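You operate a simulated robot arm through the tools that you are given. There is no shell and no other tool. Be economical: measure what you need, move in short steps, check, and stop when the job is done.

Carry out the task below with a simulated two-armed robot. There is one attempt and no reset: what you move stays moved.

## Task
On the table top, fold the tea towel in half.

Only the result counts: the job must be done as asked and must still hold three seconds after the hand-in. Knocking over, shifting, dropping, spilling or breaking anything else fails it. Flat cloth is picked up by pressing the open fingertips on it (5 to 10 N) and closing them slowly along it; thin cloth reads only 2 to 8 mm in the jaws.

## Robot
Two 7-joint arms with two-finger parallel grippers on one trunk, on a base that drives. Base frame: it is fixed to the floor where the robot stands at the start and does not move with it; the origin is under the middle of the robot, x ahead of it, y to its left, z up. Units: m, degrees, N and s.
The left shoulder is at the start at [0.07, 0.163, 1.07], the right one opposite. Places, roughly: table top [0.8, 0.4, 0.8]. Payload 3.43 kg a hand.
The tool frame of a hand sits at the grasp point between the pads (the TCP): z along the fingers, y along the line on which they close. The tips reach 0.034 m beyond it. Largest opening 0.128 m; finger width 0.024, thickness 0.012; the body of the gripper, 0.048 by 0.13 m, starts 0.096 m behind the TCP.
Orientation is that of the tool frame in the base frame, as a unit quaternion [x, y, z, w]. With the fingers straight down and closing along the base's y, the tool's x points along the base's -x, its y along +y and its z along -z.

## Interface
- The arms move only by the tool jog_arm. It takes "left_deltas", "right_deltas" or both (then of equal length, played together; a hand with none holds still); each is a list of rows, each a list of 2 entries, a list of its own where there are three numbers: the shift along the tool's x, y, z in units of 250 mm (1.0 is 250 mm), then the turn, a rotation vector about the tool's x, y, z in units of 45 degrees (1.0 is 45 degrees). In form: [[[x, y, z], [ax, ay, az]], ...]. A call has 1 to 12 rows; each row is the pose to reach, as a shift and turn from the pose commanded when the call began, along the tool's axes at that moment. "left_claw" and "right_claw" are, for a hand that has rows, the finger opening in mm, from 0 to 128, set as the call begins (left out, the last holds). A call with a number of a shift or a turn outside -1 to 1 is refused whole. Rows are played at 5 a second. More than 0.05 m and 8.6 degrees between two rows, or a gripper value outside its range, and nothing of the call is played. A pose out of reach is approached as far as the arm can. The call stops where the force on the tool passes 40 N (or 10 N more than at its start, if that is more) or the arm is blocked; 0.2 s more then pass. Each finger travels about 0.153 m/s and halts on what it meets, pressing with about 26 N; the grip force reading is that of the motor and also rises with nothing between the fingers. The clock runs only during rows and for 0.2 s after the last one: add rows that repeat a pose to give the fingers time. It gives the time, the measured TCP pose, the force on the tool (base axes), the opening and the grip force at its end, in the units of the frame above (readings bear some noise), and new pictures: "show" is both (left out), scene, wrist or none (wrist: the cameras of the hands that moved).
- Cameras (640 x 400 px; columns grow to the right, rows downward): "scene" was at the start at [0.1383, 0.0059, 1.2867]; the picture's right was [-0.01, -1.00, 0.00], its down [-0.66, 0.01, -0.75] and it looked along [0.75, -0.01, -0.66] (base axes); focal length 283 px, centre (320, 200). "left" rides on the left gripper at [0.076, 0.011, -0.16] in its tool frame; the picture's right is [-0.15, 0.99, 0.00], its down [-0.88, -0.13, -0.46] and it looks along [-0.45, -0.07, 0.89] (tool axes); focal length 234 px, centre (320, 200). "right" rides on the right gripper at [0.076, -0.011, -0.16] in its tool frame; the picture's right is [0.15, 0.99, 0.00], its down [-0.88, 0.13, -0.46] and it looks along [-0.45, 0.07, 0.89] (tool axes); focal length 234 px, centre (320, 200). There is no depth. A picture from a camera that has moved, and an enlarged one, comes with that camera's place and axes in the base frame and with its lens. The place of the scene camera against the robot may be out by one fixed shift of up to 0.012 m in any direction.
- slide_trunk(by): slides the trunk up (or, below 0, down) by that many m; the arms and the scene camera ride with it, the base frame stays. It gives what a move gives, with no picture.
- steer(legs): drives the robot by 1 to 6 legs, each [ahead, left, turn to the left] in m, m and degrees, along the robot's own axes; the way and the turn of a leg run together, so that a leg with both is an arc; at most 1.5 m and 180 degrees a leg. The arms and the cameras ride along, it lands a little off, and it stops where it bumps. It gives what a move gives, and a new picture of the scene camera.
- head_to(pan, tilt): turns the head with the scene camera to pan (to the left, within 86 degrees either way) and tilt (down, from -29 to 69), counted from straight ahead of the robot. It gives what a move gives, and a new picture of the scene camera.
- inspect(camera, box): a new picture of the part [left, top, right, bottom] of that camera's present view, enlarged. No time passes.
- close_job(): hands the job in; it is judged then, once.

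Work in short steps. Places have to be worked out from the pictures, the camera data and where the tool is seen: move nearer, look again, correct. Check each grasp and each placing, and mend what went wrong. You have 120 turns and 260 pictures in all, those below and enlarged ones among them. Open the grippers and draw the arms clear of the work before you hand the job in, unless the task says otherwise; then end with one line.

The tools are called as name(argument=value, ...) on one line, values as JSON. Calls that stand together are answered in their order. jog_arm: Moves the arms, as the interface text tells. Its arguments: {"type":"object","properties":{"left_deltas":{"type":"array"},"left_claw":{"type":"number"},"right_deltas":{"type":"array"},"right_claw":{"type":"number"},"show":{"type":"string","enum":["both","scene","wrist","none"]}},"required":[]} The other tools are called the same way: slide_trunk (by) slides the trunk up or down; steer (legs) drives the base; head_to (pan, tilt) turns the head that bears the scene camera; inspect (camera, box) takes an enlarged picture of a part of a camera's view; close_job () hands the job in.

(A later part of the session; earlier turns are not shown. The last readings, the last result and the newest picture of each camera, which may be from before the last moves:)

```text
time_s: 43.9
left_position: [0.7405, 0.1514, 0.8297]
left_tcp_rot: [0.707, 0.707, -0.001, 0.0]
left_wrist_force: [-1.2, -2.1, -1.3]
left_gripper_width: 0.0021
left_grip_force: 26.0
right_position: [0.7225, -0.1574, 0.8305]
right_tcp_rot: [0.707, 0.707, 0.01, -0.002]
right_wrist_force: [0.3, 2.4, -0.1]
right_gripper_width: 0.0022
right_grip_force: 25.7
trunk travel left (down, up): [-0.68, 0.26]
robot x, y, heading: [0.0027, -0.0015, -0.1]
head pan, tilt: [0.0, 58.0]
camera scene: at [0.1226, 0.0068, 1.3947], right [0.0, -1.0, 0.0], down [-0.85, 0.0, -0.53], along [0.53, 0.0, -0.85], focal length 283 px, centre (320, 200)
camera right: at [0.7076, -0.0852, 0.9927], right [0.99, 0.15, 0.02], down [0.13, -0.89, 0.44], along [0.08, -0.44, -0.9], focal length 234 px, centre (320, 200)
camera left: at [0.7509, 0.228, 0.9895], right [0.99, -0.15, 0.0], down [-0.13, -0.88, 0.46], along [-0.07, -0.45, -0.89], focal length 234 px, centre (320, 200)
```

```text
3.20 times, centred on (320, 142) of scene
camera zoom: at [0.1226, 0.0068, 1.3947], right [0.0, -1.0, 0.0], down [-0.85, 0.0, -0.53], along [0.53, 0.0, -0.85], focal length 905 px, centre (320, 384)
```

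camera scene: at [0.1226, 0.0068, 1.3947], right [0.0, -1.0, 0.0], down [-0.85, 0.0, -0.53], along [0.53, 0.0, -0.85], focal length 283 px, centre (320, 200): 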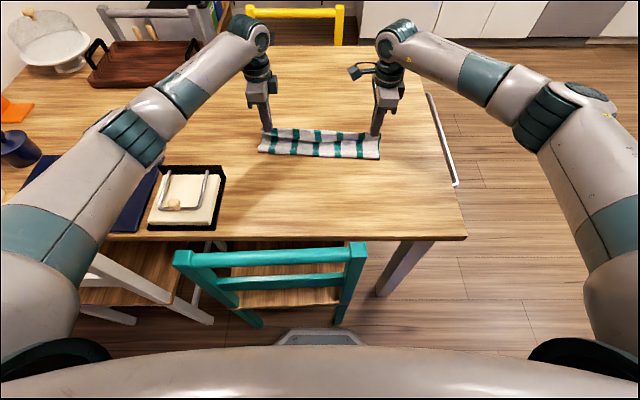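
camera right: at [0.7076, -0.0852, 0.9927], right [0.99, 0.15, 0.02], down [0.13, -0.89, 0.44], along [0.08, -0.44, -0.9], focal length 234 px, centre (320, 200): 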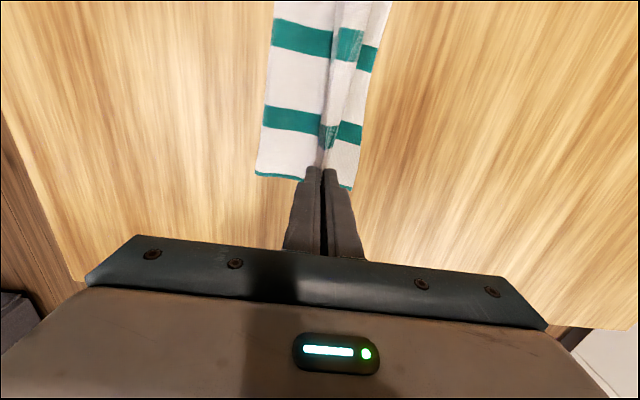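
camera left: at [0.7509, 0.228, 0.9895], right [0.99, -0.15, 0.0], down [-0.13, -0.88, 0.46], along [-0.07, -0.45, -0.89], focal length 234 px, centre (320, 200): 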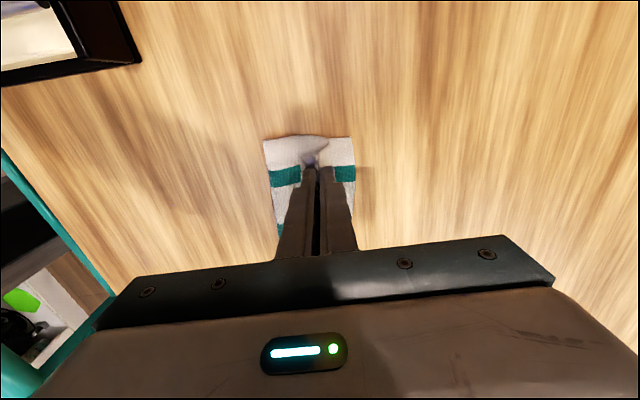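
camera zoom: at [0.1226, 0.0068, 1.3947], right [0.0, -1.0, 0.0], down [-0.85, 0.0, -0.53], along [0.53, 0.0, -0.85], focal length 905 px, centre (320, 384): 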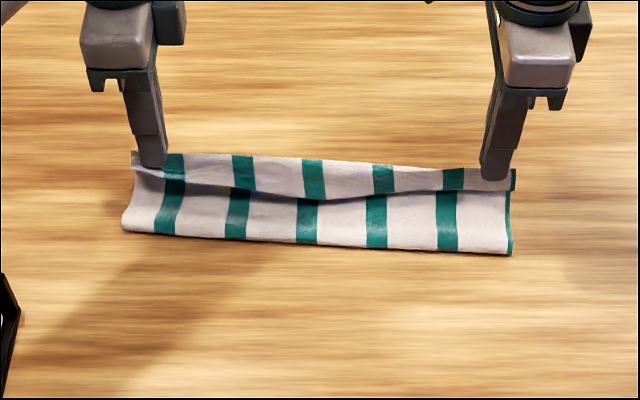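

The carry works, but the part of the edge between the hands flaps back about 3 cm, because I pinched 2-3 cm inside it. I'll lay it flat again and regrasp right at the edge with a narrower opening.

jog_arm(left_deltas=[[[0.008, -0.12, -0.107], [0, 0, 0]], [[0.015, -0.206, -0.125], [0, 0, 0]], [[0.022, -0.292, -0.14], [0, 0, 0]], [[0.028, -0.376, -0.12], [0, 0, 0]], [[0.032, -0.46, -0.1], [0, 0, 0]], [[0.036, -0.53, -0.015], [0, 0, 0]], [[0.036, -0.61, 0.06], [0, 0, 0]], [[0.036, -0.655, 0.15], [0, 0, 0]], [[0.036, -0.655, 0.163], [0, 0, 0]], [[0.036, -0.655, 0.163], [0, 0, 0]]], right_deltas=[[[0.015, -0.12, -0.107], [0, 0, 0]], [[0.025, -0.206, -0.125], [0, 0, 0]], [[0.035, -0.292, -0.14], [0, 0, 0]], [[0.045, -0.376, -0.12], [0, 0, 0]], [[0.053, -0.46, -0.1], [0, 0, 0]], [[0.06, -0.53, -0.015], [0, 0, 0]], [[0.06, -0.61, 0.06], [0, 0, 0]], [[0.06, -0.655, 0.15], [0, 0, 0]], [[0.06, -0.655, 0.163], [0, 0, 0]], [[0.06, -0.655, 0.163], [0, 0, 0]]], show="none")

jog_arm(left_deltas=[[[0, 0, 0], [0, 0, 0]], [[0, 0, 0], [0, 0, 0]]], right_deltas=[[[0, 0, 0], [0, 0, 0]], [[0, 0, 0], [0, 0, 0]]], left_claw=30, right_claw=30, show="none")

jog_arm(left_deltas=[[[0, 0, -0.1], [0, 0, 0]], [[0, 0, -0.2], [0, 0, 0]], [[0, -0.06, -0.2], [0, 0, 0]], [[0, -0.06, -0.2], [0, 0, 0]]], right_deltas=[[[0, 0, -0.1], [0, 0, 0]], [[0, 0, -0.2], [0, 0, 0]], [[0, -0.06, -0.2], [0, 0, 0]], [[0, -0.06, -0.2], [0, 0, 0]]])

```text
time_s: 46.1
left_position: [0.5736, 0.1631, 0.7898]
left_tcp_rot: [0.707, 0.707, 0.0, 0.0]
left_wrist_force: [-0.7, -1.5, 0.0]
left_gripper_width: 0.0024
left_grip_force: 26.4
right_position: [0.5553, -0.142, 0.7869]
right_tcp_rot: [0.707, 0.707, 0.012, -0.001]
right_wrist_force: [0.8, -1.1, 5.0]
right_gripper_width: 0.0018
right_grip_force: 25.7
trunk travel left (down, up): [-0.68, 0.26]
robot x, y, heading: [-0.0016, 0.0011, 0.1]
head pan, tilt: [0.0, 58.0]
```

```text
time_s: 46.7
left_position: [0.5753, 0.164, 0.7913]
left_tcp_rot: [0.708, 0.707, 0.0, -0.001]
left_wrist_force: [0.4, 0.0, -0.1]
left_gripper_width: 0.0301
left_grip_force: 0.1
right_position: [0.5555, -0.1416, 0.7861]
right_tcp_rot: [0.706, 0.708, 0.011, -0.002]
right_wrist_force: [0.6, -0.2, 5.8]
right_gripper_width: 0.0292
right_grip_force: 0.0
trunk travel left (down, up): [-0.68, 0.26]
robot x, y, heading: [-0.0027, 0.0005, -0.3]
head pan, tilt: [0.0, 58.0]
```

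```text
time_s: 47.7
left_position: [0.56, 0.1642, 0.8396]
left_tcp_rot: [0.707, 0.707, -0.001, -0.001]
left_wrist_force: [-0.4, -0.2, 0.0]
left_gripper_width: 0.0299
left_grip_force: 0.1
right_position: [0.5417, -0.1438, 0.8374]
right_tcp_rot: [0.707, 0.707, 0.01, -0.001]
right_wrist_force: [-0.1, -0.8, -0.6]
right_gripper_width: 0.0301
right_grip_force: 0.1
trunk travel left (down, up): [-0.68, 0.26]
robot x, y, heading: [0.0014, -0.0034, -0.2]
head pan, tilt: [0.0, 58.0]
camera scene: at [0.1238, 0.0066, 1.3946], right [0.0, -1.0, 0.0], down [-0.85, 0.0, -0.53], along [0.53, 0.0, -0.85], focal length 283 px, centre (320, 200)
camera right: at [0.5266, -0.0707, 0.9997], right [0.99, 0.15, 0.01], down [0.13, -0.89, 0.44], along [0.08, -0.43, -0.9], focal length 234 px, centre (320, 200)
camera left: at [0.5711, 0.2405, 0.9991], right [0.99, -0.15, 0.0], down [-0.13, -0.88, 0.46], along [-0.07, -0.45, -0.89], focal length 234 px, centre (320, 200)
```

scene: 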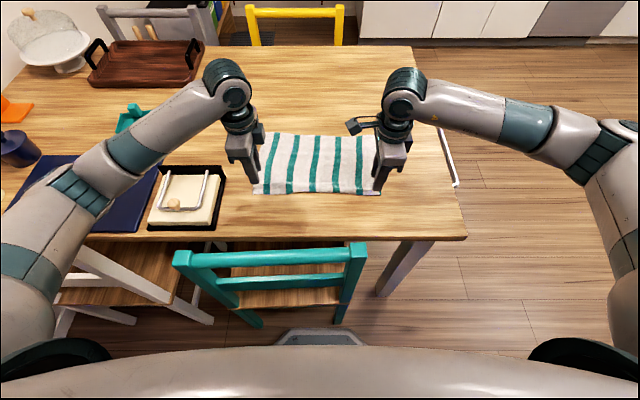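
right: 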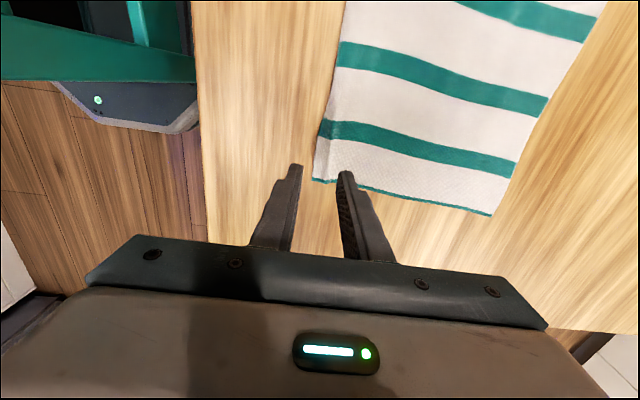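
left: 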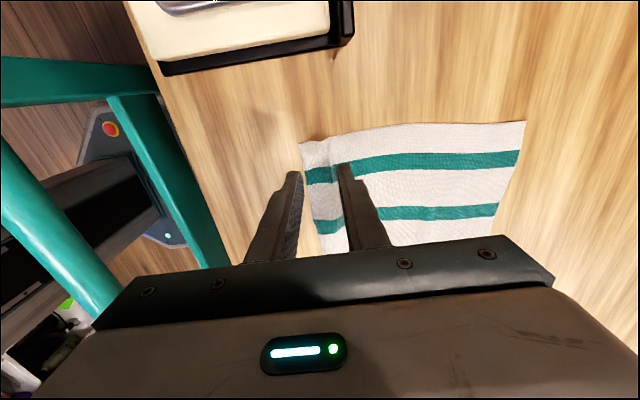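

The towel is flat again, with the near edge at x≈0.540 on both sides. I narrow the opening to 18 mm, put the rear finger just outside the edge and descend.

jog_arm(left_deltas=[[[0, -0.056, 0.0], [0, 0, 0]], [[0, -0.056, 0.1], [0, 0, 0]], [[0, -0.056, 0.2], [0, 0, 0]], [[0, -0.056, 0.2], [0, 0, 0]]], right_deltas=[[[0, 0.01, 0.0], [0, 0, 0]], [[0, 0.01, 0.1], [0, 0, 0]], [[0, 0.01, 0.188], [0, 0, 0]], [[0, 0.01, 0.188], [0, 0, 0]]], left_claw=18, right_claw=18)

inspect(camera="left", box=[250, 110, 400, 260])

inspect(camera="right", box=[250, 110, 400, 260])

```text
time_s: 48.7
left_position: [0.5459, 0.1631, 0.7907]
left_tcp_rot: [0.707, 0.707, 0.0, 0.0]
left_wrist_force: [-0.4, -0.2, -0.9]
left_gripper_width: 0.0182
left_grip_force: 0.0
right_position: [0.5431, -0.1423, 0.7885]
right_tcp_rot: [0.707, 0.707, 0.011, -0.003]
right_wrist_force: [-0.5, 0.0, -0.5]
right_gripper_width: 0.0182
right_grip_force: 0.0
trunk travel left (down, up): [-0.68, 0.26]
robot x, y, heading: [0.003, -0.0016, 0.0]
head pan, tilt: [0.0, 58.0]
camera scene: at [0.1233, 0.0067, 1.3947], right [0.0, -1.0, 0.0], down [-0.85, 0.0, -0.53], along [0.53, 0.0, -0.85], focal length 283 px, centre (320, 200)
camera right: at [0.5289, -0.0698, 0.9519], right [0.99, 0.15, 0.01], down [0.13, -0.89, 0.44], along [0.08, -0.43, -0.9], focal length 234 px, centre (320, 200)
camera left: at [0.5564, 0.239, 0.9493], right [0.99, -0.15, 0.0], down [-0.13, -0.88, 0.46], along [-0.07, -0.45, -0.89], focal length 234 px, centre (320, 200)
```

scene: 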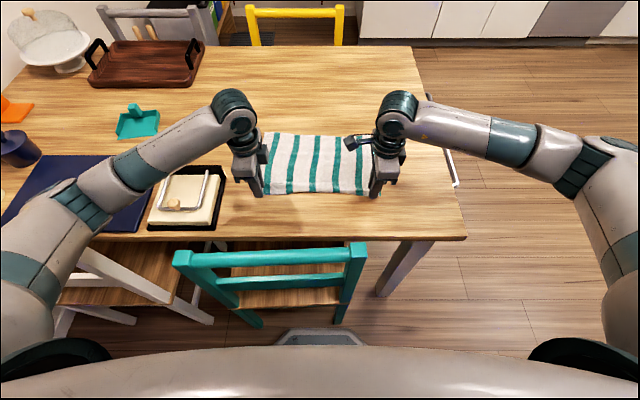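
right: 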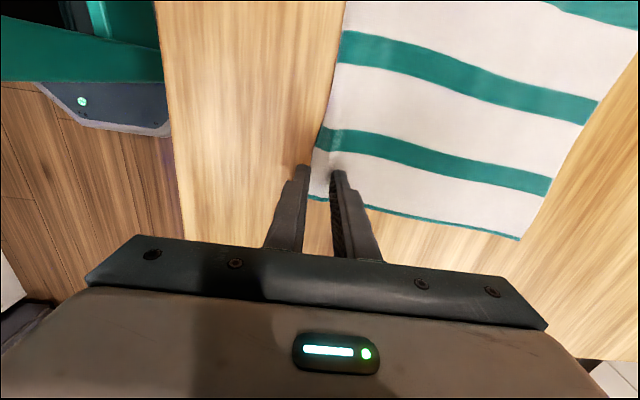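
left: 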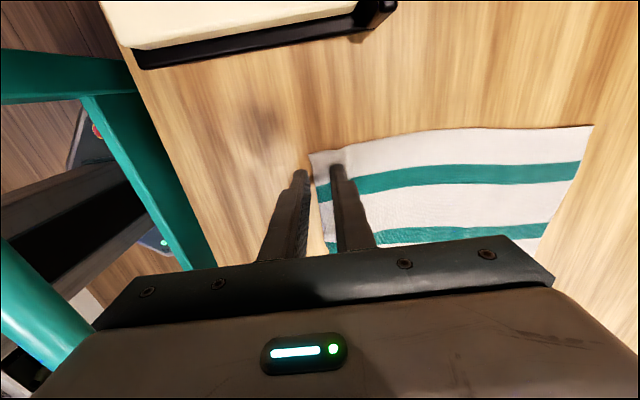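

```text
2.67 times, centred on (325, 185) of left
camera zoom: at [0.5564, 0.239, 0.9493], right [0.99, -0.15, 0.0], down [-0.13, -0.88, 0.46], along [-0.07, -0.45, -0.89], focal length 624 px, centre (307, 240)
```

zoom: 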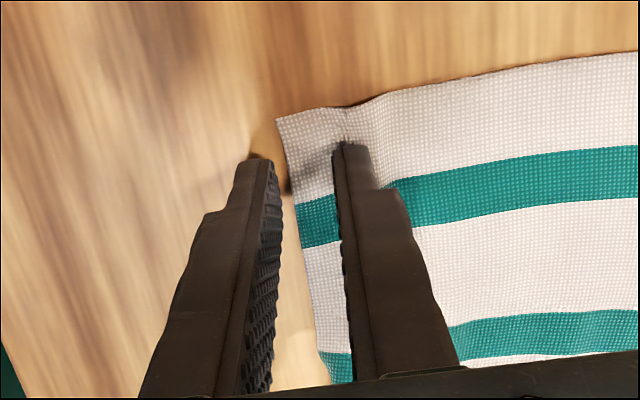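

```text
2.67 times, centred on (325, 185) of right
camera zoom: at [0.5289, -0.0698, 0.9519], right [0.99, 0.15, 0.01], down [0.13, -0.89, 0.44], along [0.08, -0.43, -0.9], focal length 624 px, centre (307, 240)
```

zoom: 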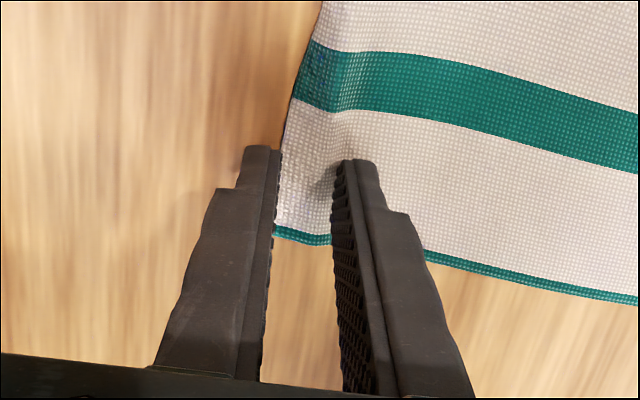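

The placement is right at the edge on both sides. I press down, nudging the right hand back 2 mm.

jog_arm(left_deltas=[[[0, 0.004, 0.01], [0, 0, 0]], [[0, 0.004, 0.018], [0, 0, 0]], [[0, 0.004, 0.018], [0, 0, 0]]], right_deltas=[[[0, -0.008, 0.0], [0, 0, 0]], [[0, -0.008, 0.008], [0, 0, 0]], [[0, -0.008, 0.008], [0, 0, 0]]], show="none")

```text
time_s: 49.5
left_position: [0.5474, 0.1633, 0.7859]
left_tcp_rot: [0.707, 0.707, 0.0, 0.0]
left_wrist_force: [0.5, 0.3, 0.7]
left_gripper_width: 0.0181
left_grip_force: 0.0
right_position: [0.5431, -0.1418, 0.788]
right_tcp_rot: [0.707, 0.707, 0.011, -0.002]
right_wrist_force: [-0.6, -0.3, 0.0]
right_gripper_width: 0.0183
right_grip_force: 0.1
trunk travel left (down, up): [-0.68, 0.26]
robot x, y, heading: [-0.0014, -0.0034, -0.2]
head pan, tilt: [0.0, 58.0]
```

jog_arm(left_deltas=[[[0, 0, 0.003], [0, 0, 0]], [[0, 0, 0.006], [0, 0, 0]], [[0, 0, 0.006], [0, 0, 0]]], right_deltas=[[[0, 0, 0.004], [0, 0, 0]], [[0, 0, 0.008], [0, 0, 0]], [[0, 0, 0.008], [0, 0, 0]]], show="none")

```text
time_s: 50.3
left_position: [0.5465, 0.1621, 0.7853]
left_tcp_rot: [0.707, 0.707, 0.001, 0.001]
left_wrist_force: [0.5, -0.4, 9.6]
left_gripper_width: 0.0179
left_grip_force: 0.0
right_position: [0.5419, -0.1411, 0.7879]
right_tcp_rot: [0.708, 0.706, 0.011, -0.001]
right_wrist_force: [-0.4, -0.3, 1.5]
right_gripper_width: 0.0179
right_grip_force: 0.1
trunk travel left (down, up): [-0.68, 0.26]
robot x, y, heading: [-0.0017, 0.0008, -0.1]
head pan, tilt: [0.0, 58.0]
```

The left presses at 9.6 N. The right needs a little more.

jog_arm(right_deltas=[[[0, 0, 0.003], [0, 0, 0]], [[0, 0, 0.005], [0, 0, 0]], [[0, 0, 0.005], [0, 0, 0]]], show="none")

jog_arm(left_deltas=[[[0, 0, 0], [0, 0, 0]], [[0, 0, 0], [0, 0, 0]]], right_deltas=[[[0, 0, 0], [0, 0, 0]], [[0, 0, 0], [0, 0, 0]]], left_claw=12, right_claw=12, show="wrist")

```text
time_s: 51.1
left_position: [0.5475, 0.162, 0.7851]
left_tcp_rot: [0.707, 0.707, 0.0, 0.0]
left_wrist_force: [2.8, -0.1, 9.1]
left_gripper_width: 0.0191
left_grip_force: 1.1
right_position: [0.543, -0.1405, 0.785]
right_tcp_rot: [0.708, 0.706, 0.012, -0.001]
right_wrist_force: [-1.5, -1.9, 13.3]
right_gripper_width: 0.018
right_grip_force: 0.2
trunk travel left (down, up): [-0.68, 0.26]
robot x, y, heading: [-0.0001, -0.0019, 0.3]
head pan, tilt: [0.0, 58.0]
```

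```text
time_s: 51.7
left_position: [0.5463, 0.1633, 0.7855]
left_tcp_rot: [0.707, 0.707, 0.0, 0.0]
left_wrist_force: [-2.5, -1.0, 11.5]
left_gripper_width: 0.0108
left_grip_force: 0.2
right_position: [0.5423, -0.1412, 0.7861]
right_tcp_rot: [0.707, 0.708, 0.012, -0.001]
right_wrist_force: [2.2, -0.6, 14.8]
right_gripper_width: 0.0106
right_grip_force: 0.1
trunk travel left (down, up): [-0.68, 0.26]
robot x, y, heading: [0.0012, -0.0006, -0.3]
head pan, tilt: [0.0, 58.0]
camera right: at [0.5272, -0.0688, 0.9484], right [0.99, 0.15, 0.02], down [0.12, -0.89, 0.44], along [0.08, -0.43, -0.9], focal length 234 px, centre (320, 200)
camera left: at [0.5569, 0.2389, 0.9446], right [0.99, -0.15, 0.0], down [-0.13, -0.88, 0.46], along [-0.07, -0.45, -0.89], focal length 234 px, centre (320, 200)
```

right: 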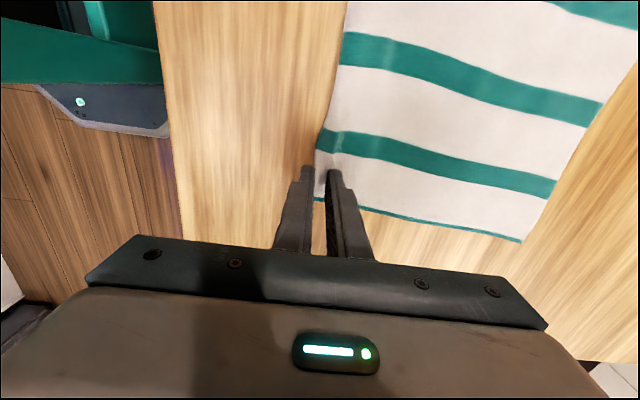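
left: 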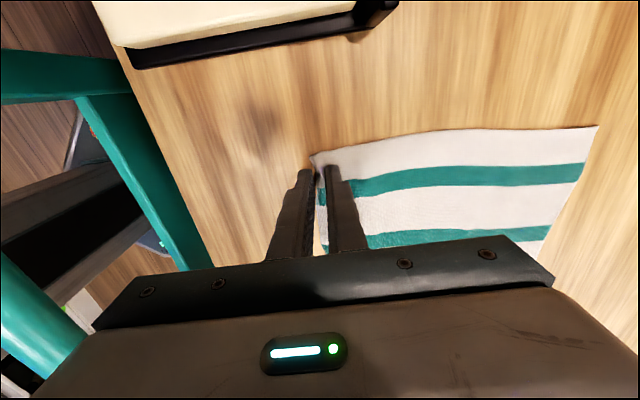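

The edge is gathering between the fingers. I close the rest of the way and lift to check.

jog_arm(left_deltas=[[[0, 0, 0], [0, 0, 0]], [[0, 0, 0], [0, 0, 0]]], right_deltas=[[[0, 0, -0.001], [0, 0, 0]], [[0, 0, -0.001], [0, 0, 0]]], left_claw=6, right_claw=6, show="none")

jog_arm(left_deltas=[[[0, 0, 0], [0, 0, 0]], [[0, 0, 0], [0, 0, 0]], [[0, 0, 0], [0, 0, 0]]], right_deltas=[[[0, 0, 0], [0, 0, 0]], [[0, 0, 0], [0, 0, 0]], [[0, 0, 0], [0, 0, 0]]], left_claw=0, right_claw=0, show="none")

jog_arm(left_deltas=[[[0, 0, -0.05], [0, 0, 0]], [[0, 0.04, -0.1], [0, 0, 0]], [[0, 0.08, -0.15], [0, 0, 0]], [[0, 0.12, -0.2], [0, 0, 0]]], right_deltas=[[[0, 0, -0.05], [0, 0, 0]], [[0, 0.04, -0.1], [0, 0, 0]], [[0, 0.08, -0.15], [0, 0, 0]], [[0, 0.12, -0.2], [0, 0, 0]]])

```text
time_s: 52.3
left_position: [0.546, 0.1614, 0.7859]
left_tcp_rot: [0.708, 0.707, 0.0, 0.001]
left_wrist_force: [1.0, 0.2, 9.3]
left_gripper_width: 0.0065
left_grip_force: 0.6
right_position: [0.5415, -0.1416, 0.7853]
right_tcp_rot: [0.707, 0.707, 0.011, -0.001]
right_wrist_force: [-1.6, 1.5, 15.6]
right_gripper_width: 0.006
right_grip_force: 0.2
trunk travel left (down, up): [-0.68, 0.26]
robot x, y, heading: [0.0018, 0.0036, -0.2]
head pan, tilt: [0.0, 58.0]
```

```text
time_s: 53.1
left_position: [0.5465, 0.1626, 0.7855]
left_tcp_rot: [0.707, 0.708, 0.001, 0.0]
left_wrist_force: [1.2, -0.8, 9.0]
left_gripper_width: 0.0023
left_grip_force: 26.2
right_position: [0.5412, -0.1415, 0.7855]
right_tcp_rot: [0.707, 0.707, 0.011, -0.001]
right_wrist_force: [-1.4, -0.3, 18.2]
right_gripper_width: 0.0001
right_grip_force: 25.9
trunk travel left (down, up): [-0.68, 0.26]
robot x, y, heading: [0.0009, 0.0011, -0.1]
head pan, tilt: [0.0, 58.0]
```

```text
time_s: 54.1
left_position: [0.5769, 0.1623, 0.8346]
left_tcp_rot: [0.707, 0.707, 0.0, 0.0]
left_wrist_force: [0.4, 0.2, -0.8]
left_gripper_width: 0.0021
left_grip_force: 25.9
right_position: [0.5702, -0.144, 0.8358]
right_tcp_rot: [0.707, 0.708, 0.011, -0.001]
right_wrist_force: [-0.5, 0.6, 0.3]
right_gripper_width: 0.0
right_grip_force: 25.6
trunk travel left (down, up): [-0.68, 0.26]
robot x, y, heading: [-0.0002, -0.0002, 0.1]
head pan, tilt: [0.0, 58.0]
camera scene: at [0.1233, 0.0065, 1.3946], right [0.0, -1.0, 0.0], down [-0.85, 0.0, -0.53], along [0.53, 0.0, -0.85], focal length 283 px, centre (320, 200)
camera right: at [0.556, -0.0724, 0.9986], right [0.99, 0.15, 0.01], down [0.13, -0.89, 0.44], along [0.08, -0.44, -0.9], focal length 234 px, centre (320, 200)
camera left: at [0.5891, 0.238, 0.9942], right [0.99, -0.15, 0.0], down [-0.13, -0.88, 0.46], along [-0.07, -0.45, -0.89], focal length 234 px, centre (320, 200)
```

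scene: 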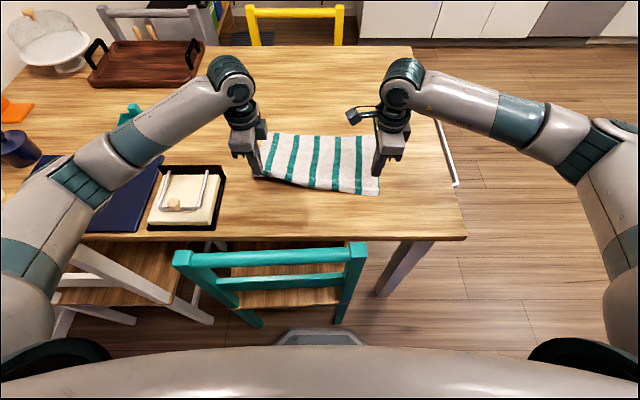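
right: 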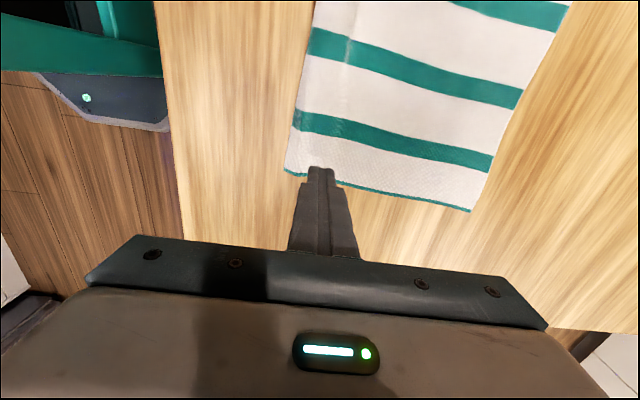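
left: 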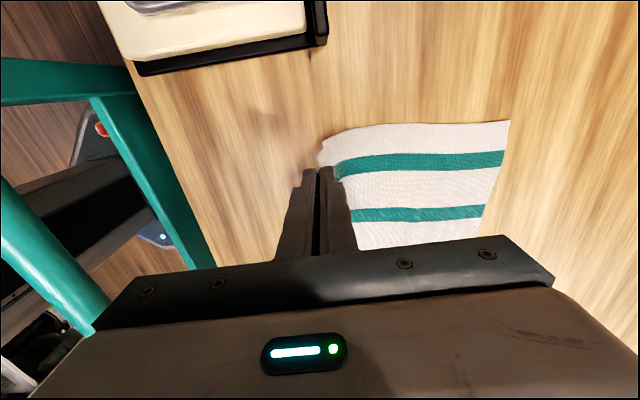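

The left corner is held but the right slipped (0.0 mm). I set the left back down still gripped and regrasp the right a few mm further in, after levelling its slight lean.

jog_arm(left_deltas=[[[0, -0.04, 0.05], [0, 0, 0]], [[0, -0.08, 0.1], [0, 0, 0]], [[0, -0.12, 0.15], [0, 0, 0]], [[0, -0.12, 0.19], [0, 0, 0]], [[0, -0.12, 0.19], [0, 0, 0]]], right_deltas=[[[0, -0.04, 0.0], [0.03, -0.023, 0]], [[0, -0.08, 0.0], [0.03, -0.023, 0]], [[0, -0.08, 0.06], [0.03, -0.023, 0]], [[0, -0.08, 0.12], [0.03, -0.023, 0]], [[0, -0.08, 0.18], [0.03, -0.023, 0]]], right_claw=24, show="none")

inspect(camera="right", box=[250, 110, 400, 260])

```text
time_s: 55.3
left_position: [0.5488, 0.1612, 0.787]
left_tcp_rot: [0.707, 0.707, -0.001, -0.001]
left_wrist_force: [-0.2, -0.6, 0.2]
left_gripper_width: 0.0023
left_grip_force: 25.7
right_position: [0.5527, -0.1433, 0.79]
right_tcp_rot: [0.707, 0.707, -0.005, -0.004]
right_wrist_force: [-0.3, -0.4, 0.5]
right_gripper_width: 0.0238
right_grip_force: 0.0
trunk travel left (down, up): [-0.68, 0.26]
robot x, y, heading: [0.0034, -0.0013, -0.0]
head pan, tilt: [0.0, 58.0]
```

```text
2.67 times, centred on (325, 185) of right
camera zoom: at [0.5419, -0.0674, 0.9507], right [0.99, 0.15, -0.01], down [0.14, -0.88, 0.45], along [0.06, -0.45, -0.89], focal length 624 px, centre (307, 240)
```

zoom: 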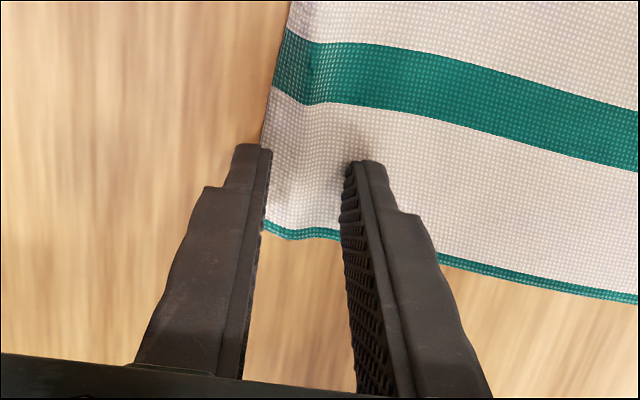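

Good placement, with the rear finger right on the edge. I press the right hand down.

jog_arm(right_deltas=[[[0, 0, 0.008], [0, 0, 0]], [[0, 0, 0.014], [0, 0, 0]], [[0, 0, 0.014], [0, 0, 0]]], show="none")

```text
time_s: 56.1
left_position: [0.5491, 0.1609, 0.787]
left_tcp_rot: [0.707, 0.707, 0.0, 0.0]
left_wrist_force: [-0.5, -0.3, 0.4]
left_gripper_width: 0.0021
left_grip_force: 26.1
right_position: [0.5534, -0.1425, 0.7859]
right_tcp_rot: [0.706, 0.708, -0.004, -0.003]
right_wrist_force: [0.5, 0.1, 1.1]
right_gripper_width: 0.0243
right_grip_force: 0.6
trunk travel left (down, up): [-0.68, 0.26]
robot x, y, heading: [0.0029, 0.0002, 0.2]
head pan, tilt: [0.0, 58.0]
```

jog_arm(right_deltas=[[[0, 0, 0.002], [0, 0, 0]], [[0, 0, 0.004], [0, 0, 0]], [[0, 0, 0.004], [0, 0, 0]]], show="none")

jog_arm(right_deltas=[[[0, 0, 0.001], [0, 0, 0]], [[0, 0, 0.001], [0, 0, 0]]], right_claw=18, show="none")

```text
time_s: 56.9
left_position: [0.5497, 0.1602, 0.7867]
left_tcp_rot: [0.707, 0.707, 0.0, 0.0]
left_wrist_force: [-0.5, 0.4, -0.4]
left_gripper_width: 0.0023
left_grip_force: 25.8
right_position: [0.5537, -0.1419, 0.7863]
right_tcp_rot: [0.707, 0.707, -0.004, -0.004]
right_wrist_force: [0.0, -2.1, 8.1]
right_gripper_width: 0.0243
right_grip_force: 0.4
trunk travel left (down, up): [-0.68, 0.26]
robot x, y, heading: [0.0017, 0.0036, 0.5]
head pan, tilt: [0.0, 58.0]
```

```text
time_s: 57.5
left_position: [0.5481, 0.1615, 0.7876]
left_tcp_rot: [0.707, 0.707, -0.001, 0.0]
left_wrist_force: [-0.8, -0.8, 0.5]
left_gripper_width: 0.0025
left_grip_force: 25.4
right_position: [0.5532, -0.1415, 0.7857]
right_tcp_rot: [0.707, 0.707, -0.003, -0.003]
right_wrist_force: [2.1, -0.3, 17.2]
right_gripper_width: 0.0171
right_grip_force: 0.0
trunk travel left (down, up): [-0.68, 0.26]
robot x, y, heading: [-0.001, -0.0023, 0.0]
head pan, tilt: [0.0, 58.0]
```

The right presses at 17 N, so I ease it slightly and keep closing in stages.

jog_arm(right_deltas=[[[0, 0, -0.002], [0, 0, 0]], [[0, 0, -0.002], [0, 0, 0]]], right_claw=12, show="wrist")

jog_arm(right_deltas=[[[0, 0, 0], [0, 0, 0]], [[0, 0, 0], [0, 0, 0]]], right_claw=6, show="none")

jog_arm(right_deltas=[[[0, 0, 0], [0, 0, 0]], [[0, 0, 0], [0, 0, 0]], [[0, 0, 0], [0, 0, 0]]], right_claw=0, show="wrist")

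```text
time_s: 58.1
left_position: [0.5471, 0.1617, 0.7866]
left_tcp_rot: [0.707, 0.707, 0.0, 0.0]
left_wrist_force: [0.0, 0.5, 0.3]
left_gripper_width: 0.0023
left_grip_force: 25.7
right_position: [0.5537, -0.1416, 0.7848]
right_tcp_rot: [0.707, 0.707, -0.002, -0.003]
right_wrist_force: [2.7, 1.2, 17.4]
right_gripper_width: 0.0105
right_grip_force: 0.0
trunk travel left (down, up): [-0.68, 0.26]
robot x, y, heading: [0.0038, -0.0029, -0.0]
head pan, tilt: [0.0, 58.0]
camera right: at [0.5415, -0.0661, 0.9473], right [0.99, 0.15, -0.01], down [0.14, -0.88, 0.45], along [0.06, -0.45, -0.89], focal length 234 px, centre (320, 200)
```

right: 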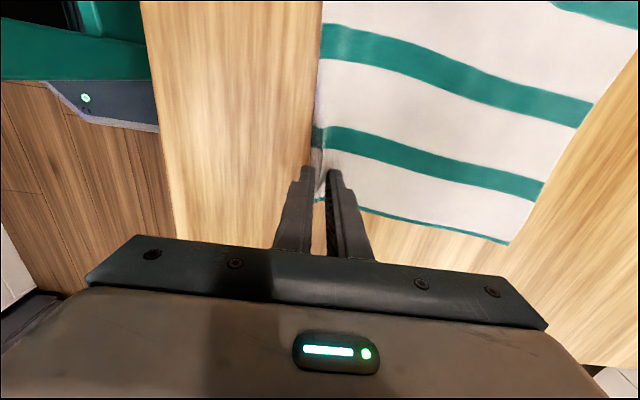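

```text
time_s: 58.7
left_position: [0.5477, 0.1617, 0.7868]
left_tcp_rot: [0.707, 0.707, -0.001, 0.0]
left_wrist_force: [-0.4, 0.4, 0.5]
left_gripper_width: 0.002
left_grip_force: 26.2
right_position: [0.5523, -0.1415, 0.7865]
right_tcp_rot: [0.706, 0.708, -0.004, -0.004]
right_wrist_force: [0.9, 2.0, 17.5]
right_gripper_width: 0.0055
right_grip_force: 0.1
trunk travel left (down, up): [-0.68, 0.26]
robot x, y, heading: [0.0004, 0.0005, -0.0]
head pan, tilt: [0.0, 58.0]
```

```text
time_s: 59.5
left_position: [0.5472, 0.1612, 0.7873]
left_tcp_rot: [0.707, 0.707, 0.0, 0.0]
left_wrist_force: [-0.6, 0.0, 0.1]
left_gripper_width: 0.0022
left_grip_force: 26.8
right_position: [0.5519, -0.1407, 0.7866]
right_tcp_rot: [0.707, 0.707, -0.003, -0.004]
right_wrist_force: [-1.1, 1.0, 19.4]
right_gripper_width: 0.0019
right_grip_force: 25.9
trunk travel left (down, up): [-0.68, 0.26]
robot x, y, heading: [0.0033, -0.0018, -0.0]
head pan, tilt: [0.0, 58.0]
camera right: at [0.5408, -0.0661, 0.9474], right [0.99, 0.15, -0.01], down [0.14, -0.88, 0.45], along [0.06, -0.45, -0.89], focal length 234 px, centre (320, 200)
```

right: 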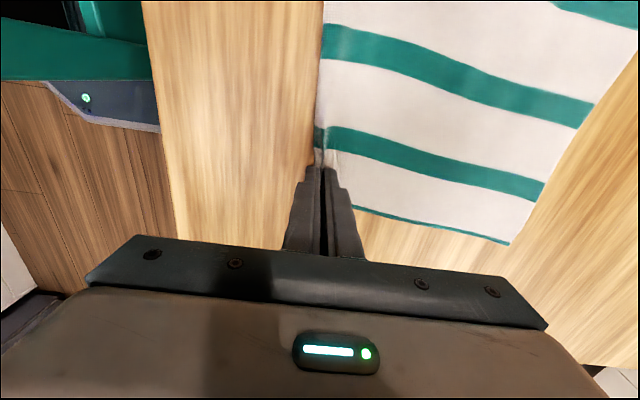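

Both jaws now hold cloth, at 2.2 and 1.9 mm. I carry the edge over on the arc and stop just above the landing spot.

jog_arm(left_deltas=[[[0.004, 0.04, -0.12], [0, 0, 0]], [[0.0, 0.132, -0.248], [0, 0, 0]], [[-0.005, 0.21, -0.3], [0, 0, 0]], [[-0.01, 0.292, -0.34], [0, 0, 0]], [[-0.015, 0.432, -0.36], [0, 0, 0]], [[-0.02, 0.5, -0.355], [0, 0, 0]], [[-0.025, 0.572, -0.34], [0, 0, 0]], [[-0.03, 0.65, -0.3], [0, 0, 0]], [[-0.033, 0.712, -0.248], [0, 0, 0]], [[-0.036, 0.76, -0.2], [0, 0, 0]], [[-0.036, 0.792, -0.148], [0, 0, 0]], [[-0.036, 0.792, -0.148], [0, 0, 0]]], right_deltas=[[[-0.008, 0.036, -0.12], [0, 0, 0]], [[-0.012, 0.12, -0.248], [0, 0, 0]], [[-0.018, 0.19, -0.3], [0, 0, 0]], [[-0.024, 0.266, -0.34], [0, 0, 0]], [[-0.032, 0.393, -0.36], [0, 0, 0]], [[-0.038, 0.455, -0.355], [0, 0, 0]], [[-0.044, 0.52, -0.34], [0, 0, 0]], [[-0.05, 0.59, -0.3], [0, 0, 0]], [[-0.056, 0.648, -0.248], [0, 0, 0]], [[-0.06, 0.69, -0.2], [0, 0, 0]], [[-0.064, 0.72, -0.148], [0, 0, 0]], [[-0.064, 0.72, -0.148], [0, 0, 0]]])

inspect(camera="scene", box=[220, 80, 420, 205])

```text
time_s: 62.1
left_position: [0.7455, 0.1502, 0.8228]
left_tcp_rot: [0.707, 0.707, 0.0, 0.0]
left_wrist_force: [0.0, 0.5, -0.7]
left_gripper_width: 0.0024
left_grip_force: 25.7
right_position: [0.7317, -0.156, 0.8193]
right_tcp_rot: [0.707, 0.707, -0.004, -0.004]
right_wrist_force: [0.5, 0.5, -0.2]
right_gripper_width: 0.0017
right_grip_force: 25.9
trunk travel left (down, up): [-0.68, 0.26]
robot x, y, heading: [0.0012, -0.0042, -0.1]
head pan, tilt: [0.0, 58.0]
camera scene: at [0.1229, 0.0067, 1.3947], right [0.0, -1.0, 0.0], down [-0.85, 0.0, -0.53], along [0.53, 0.0, -0.85], focal length 283 px, centre (320, 200)
camera right: at [0.7216, -0.0802, 0.9799], right [0.99, 0.15, -0.01], down [0.14, -0.88, 0.45], along [0.06, -0.45, -0.89], focal length 234 px, centre (320, 200)
camera left: at [0.7572, 0.2271, 0.9823], right [0.99, -0.15, 0.0], down [-0.13, -0.88, 0.46], along [-0.07, -0.45, -0.89], focal length 234 px, centre (320, 200)
```

scene: 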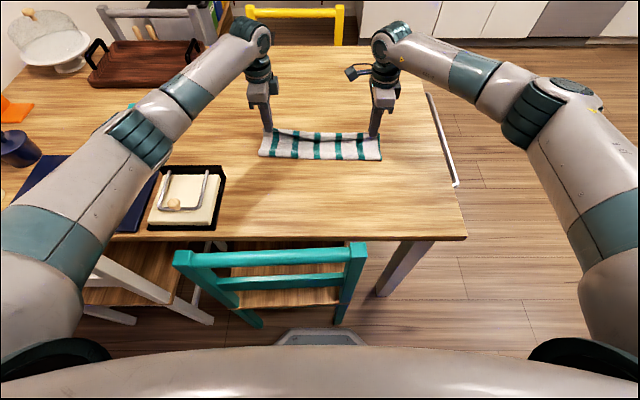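
right: 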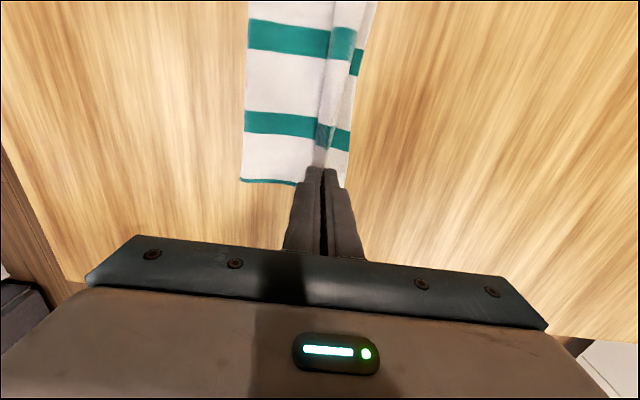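
left: 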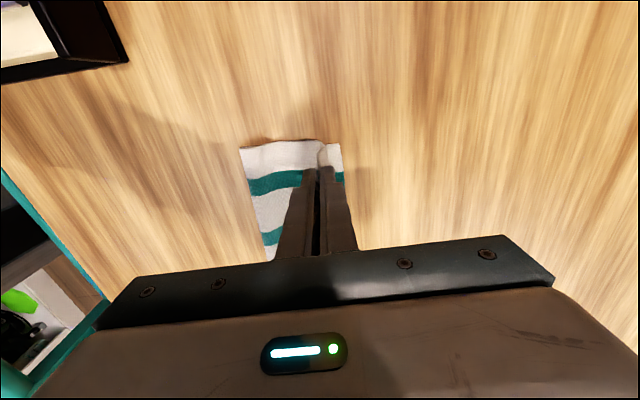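

```text
3.20 times, centred on (320, 142) of scene
camera zoom: at [0.1229, 0.0067, 1.3947], right [0.0, -1.0, 0.0], down [-0.85, 0.0, -0.53], along [0.53, 0.0, -0.85], focal length 905 px, centre (320, 384)
```

zoom: 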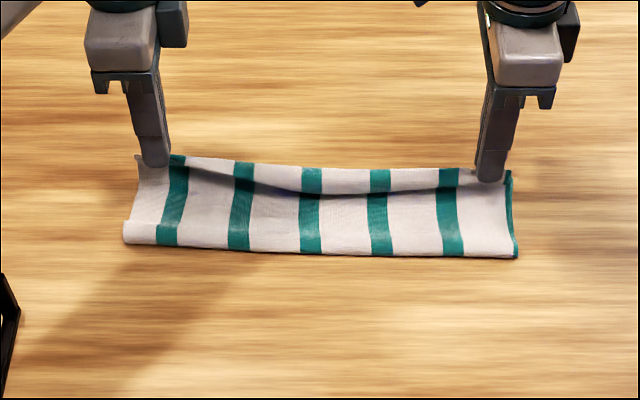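

The fold looks good now: near edge above the far edge, fold line at about 0.67/0.65, far edge at about 0.77/0.76. I lower onto it, moving slightly forward and spreading the hands 3 mm each to take out the sag.

jog_arm(left_deltas=[[[0.006, 0.03, 0.02], [0, 0, 0]], [[0.012, 0.05, 0.05], [0, 0, 0]], [[0.012, 0.062, 0.1], [0, 0, 0]], [[0.012, 0.062, 0.112], [0, 0, 0]], [[0.012, 0.062, 0.112], [0, 0, 0]]], right_deltas=[[[-0.006, 0.04, 0.02], [0, 0, 0]], [[-0.012, 0.07, 0.05], [0, 0, 0]], [[-0.012, 0.088, 0.085], [0, 0, 0]], [[-0.012, 0.088, 0.1], [0, 0, 0]], [[-0.012, 0.088, 0.1], [0, 0, 0]]])

inspect(camera="scene", box=[220, 80, 420, 205])

```text
time_s: 63.3
left_position: [0.7615, 0.1556, 0.7952]
left_tcp_rot: [0.707, 0.707, -0.001, -0.001]
left_wrist_force: [0.7, -2.1, 0.1]
left_gripper_width: 0.0024
left_grip_force: 26.4
right_position: [0.7542, -0.1602, 0.794]
right_tcp_rot: [0.707, 0.707, -0.005, -0.005]
right_wrist_force: [0.3, 2.9, -0.2]
right_gripper_width: 0.0019
right_grip_force: 26.0
trunk travel left (down, up): [-0.68, 0.26]
robot x, y, heading: [-0.0003, 0.0008, -0.1]
head pan, tilt: [0.0, 58.0]
camera scene: at [0.1235, 0.0066, 1.3946], right [0.0, -1.0, 0.0], down [-0.85, 0.0, -0.53], along [0.53, 0.0, -0.85], focal length 283 px, centre (320, 200)
camera right: at [0.7439, -0.0845, 0.9563], right [0.99, 0.15, -0.01], down [0.14, -0.88, 0.45], along [0.06, -0.45, -0.89], focal length 234 px, centre (320, 200)
camera left: at [0.7724, 0.2313, 0.9548], right [0.99, -0.15, 0.0], down [-0.13, -0.88, 0.46], along [-0.07, -0.45, -0.89], focal length 234 px, centre (320, 200)
```

scene: 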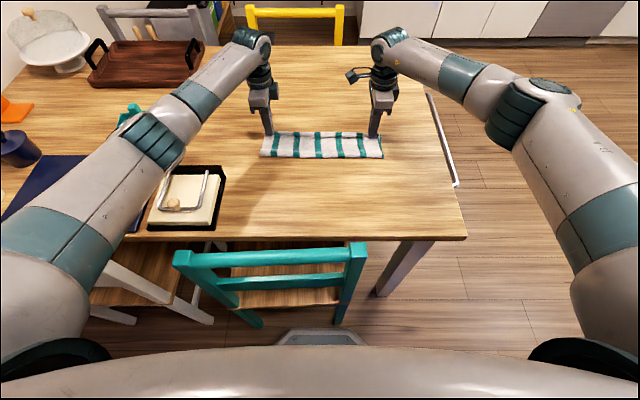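
right: 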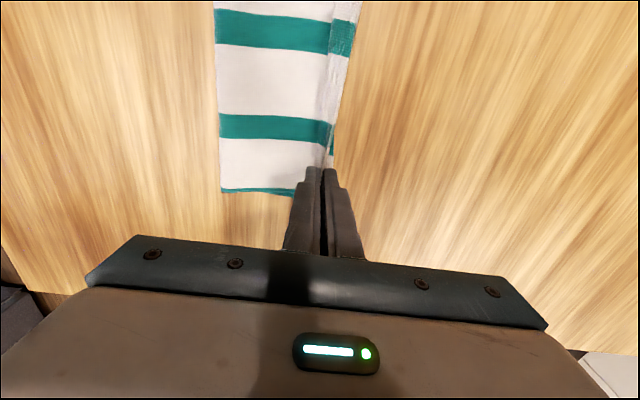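
left: 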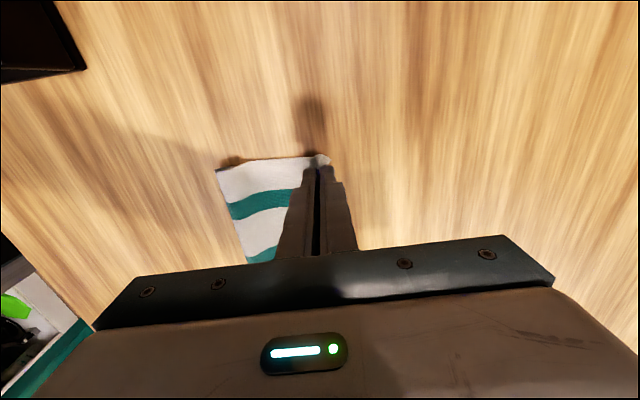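

```text
3.20 times, centred on (320, 142) of scene
camera zoom: at [0.1235, 0.0066, 1.3946], right [0.0, -1.0, 0.0], down [-0.85, 0.0, -0.53], along [0.53, 0.0, -0.85], focal length 905 px, centre (320, 384)
```

zoom: 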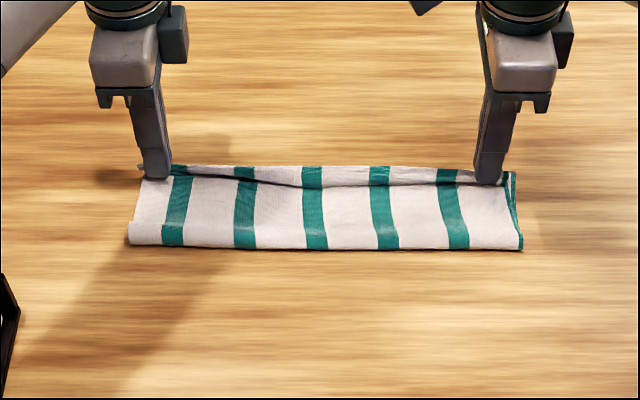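

The edges nearly coincide. I lower the last few millimetres and then open the fingers gently.

jog_arm(left_deltas=[[[0, 0, 0.012], [0, 0, 0]], [[0, 0, 0.022], [0, 0, 0]], [[0, 0, 0.022], [0, 0, 0]]], right_deltas=[[[0, 0, 0.012], [0, 0, 0]], [[0, 0, 0.018], [0, 0, 0]], [[0, 0, 0.018], [0, 0, 0]]], show="none")

jog_arm(left_deltas=[[[0, 0, 0], [0, 0, 0]], [[0, 0, 0], [0, 0, 0]], [[0, 0, 0], [0, 0, 0]]], right_deltas=[[[0, 0, 0], [0, 0, 0]], [[0, 0, 0], [0, 0, 0]], [[0, 0, 0], [0, 0, 0]]], left_claw=14, right_claw=14, show="none")

jog_arm(left_deltas=[[[0, 0, -0.04], [0, 0, 0]], [[0, 0, -0.12], [0, 0, 0]], [[0, 0, -0.28], [0, 0, 0]], [[0, 0, -0.28], [0, 0, 0]]], right_deltas=[[[0, 0, -0.04], [0, 0, 0]], [[0, 0, -0.12], [0, 0, 0]], [[0, 0, -0.28], [0, 0, 0]], [[0, 0, -0.28], [0, 0, 0]]])

inspect(camera="scene", box=[220, 80, 420, 205])

```text
time_s: 64.1
left_position: [0.7611, 0.1572, 0.7897]
left_tcp_rot: [0.707, 0.707, 0.0, 0.001]
left_wrist_force: [-0.5, -4.9, 0.3]
left_gripper_width: 0.0023
left_grip_force: 26.3
right_position: [0.7539, -0.1599, 0.7913]
right_tcp_rot: [0.707, 0.708, -0.004, -0.004]
right_wrist_force: [-0.9, 4.4, 1.4]
right_gripper_width: 0.0018
right_grip_force: 25.3
trunk travel left (down, up): [-0.68, 0.26]
robot x, y, heading: [0.0029, 0.0014, -0.3]
head pan, tilt: [0.0, 58.0]
```

```text
time_s: 64.9
left_position: [0.7613, 0.1572, 0.7895]
left_tcp_rot: [0.707, 0.707, -0.001, 0.0]
left_wrist_force: [-0.2, -0.1, 0.5]
left_gripper_width: 0.014
left_grip_force: 0.0
right_position: [0.7551, -0.1608, 0.7891]
right_tcp_rot: [0.707, 0.707, -0.005, -0.005]
right_wrist_force: [-1.0, 0.4, 0.6]
right_gripper_width: 0.0139
right_grip_force: 0.1
trunk travel left (down, up): [-0.68, 0.26]
robot x, y, heading: [-0.0008, 0.0023, 0.2]
head pan, tilt: [0.0, 58.0]
```

```text
time_s: 65.9
left_position: [0.7603, 0.1583, 0.859]
left_tcp_rot: [0.706, 0.708, 0.0, -0.001]
left_wrist_force: [0.1, 0.6, 0.5]
left_gripper_width: 0.0138
left_grip_force: 0.0
right_position: [0.7579, -0.1625, 0.8594]
right_tcp_rot: [0.706, 0.708, -0.005, -0.005]
right_wrist_force: [0.1, 0.3, -0.3]
right_gripper_width: 0.014
right_grip_force: 0.1
trunk travel left (down, up): [-0.68, 0.26]
robot x, y, heading: [0.001, -0.0006, -0.1]
head pan, tilt: [0.0, 58.0]
camera scene: at [0.1244, 0.0067, 1.3945], right [0.0, -1.0, 0.0], down [-0.85, 0.0, -0.53], along [0.53, 0.0, -0.85], focal length 283 px, centre (320, 200)
camera right: at [0.7473, -0.0879, 1.0209], right [0.99, 0.15, -0.01], down [0.14, -0.88, 0.45], along [0.06, -0.45, -0.89], focal length 234 px, centre (320, 200)
camera left: at [0.7712, 0.2335, 1.0192], right [0.99, -0.15, 0.0], down [-0.13, -0.88, 0.46], along [-0.07, -0.45, -0.89], focal length 234 px, centre (320, 200)
```

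scene: 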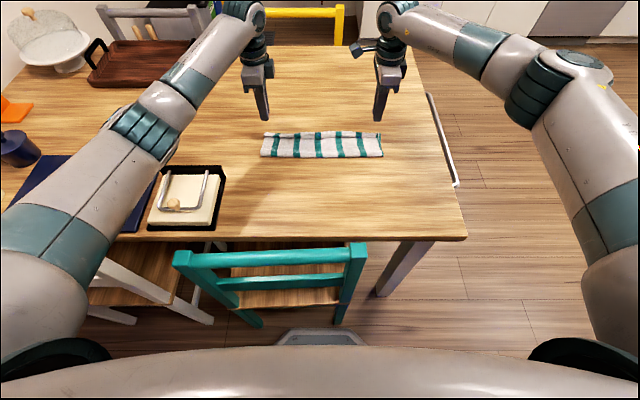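
right: 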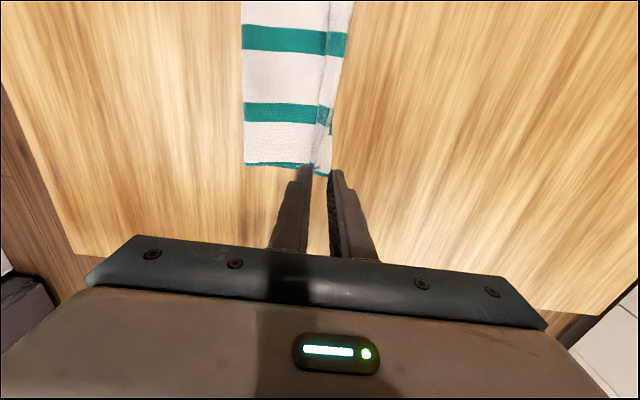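
left: 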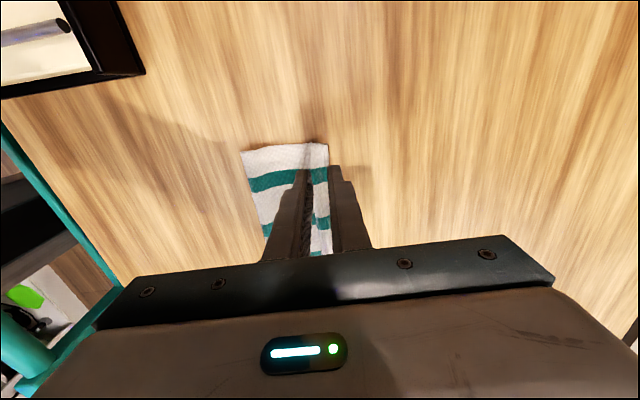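

```text
3.20 times, centred on (320, 142) of scene
camera zoom: at [0.1244, 0.0067, 1.3945], right [0.0, -1.0, 0.0], down [-0.85, 0.0, -0.53], along [0.53, 0.0, -0.85], focal length 905 px, centre (320, 384)
```

zoom: 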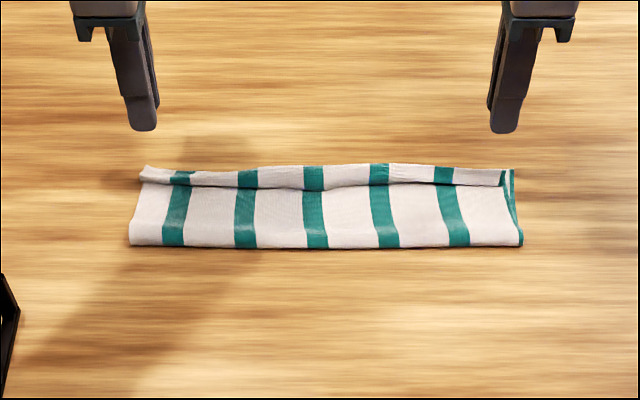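

Released. I look closer at the strip along the far side, to tell whether it's the lower layer showing or a turned-back lip.

inspect(camera="scene", box=[255, 115, 325, 165])

inspect(camera="scene", box=[325, 115, 395, 165])

inspect(camera="right", box=[210, 0, 390, 190])

```text
8.00 times, centred on (290, 140) of scene
camera zoom: at [0.1244, 0.0067, 1.3945], right [0.0, -1.0, 0.0], down [-0.85, 0.0, -0.53], along [0.53, 0.0, -0.85], focal length 2262 px, centre (560, 680)
```

zoom: 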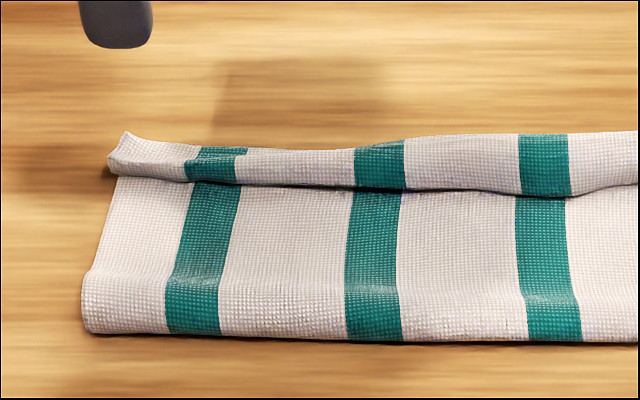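

```text
8.00 times, centred on (360, 140) of scene
camera zoom: at [0.1244, 0.0067, 1.3945], right [0.0, -1.0, 0.0], down [-0.85, 0.0, -0.53], along [0.53, 0.0, -0.85], focal length 2262 px, centre (0, 680)
```

zoom: 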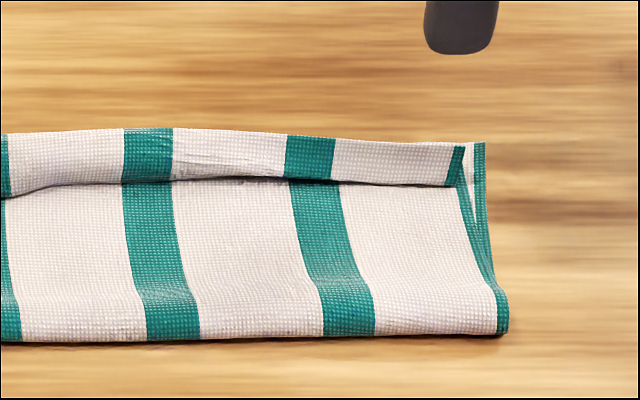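

```text
2.11 times, centred on (300, 95) of right
camera zoom: at [0.7473, -0.0879, 1.0209], right [0.99, 0.15, -0.01], down [0.14, -0.88, 0.45], along [0.06, -0.45, -0.89], focal length 493 px, centre (362, 421)
```

zoom: 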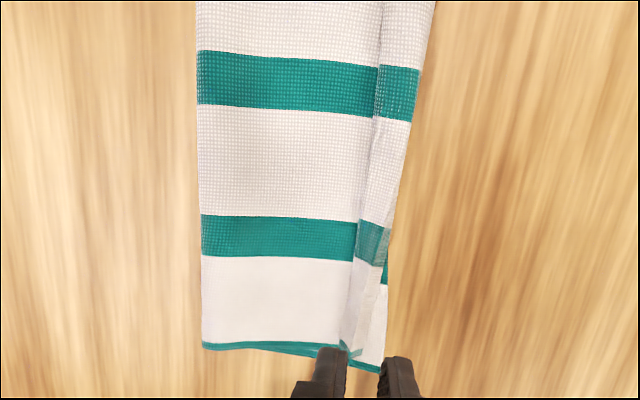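

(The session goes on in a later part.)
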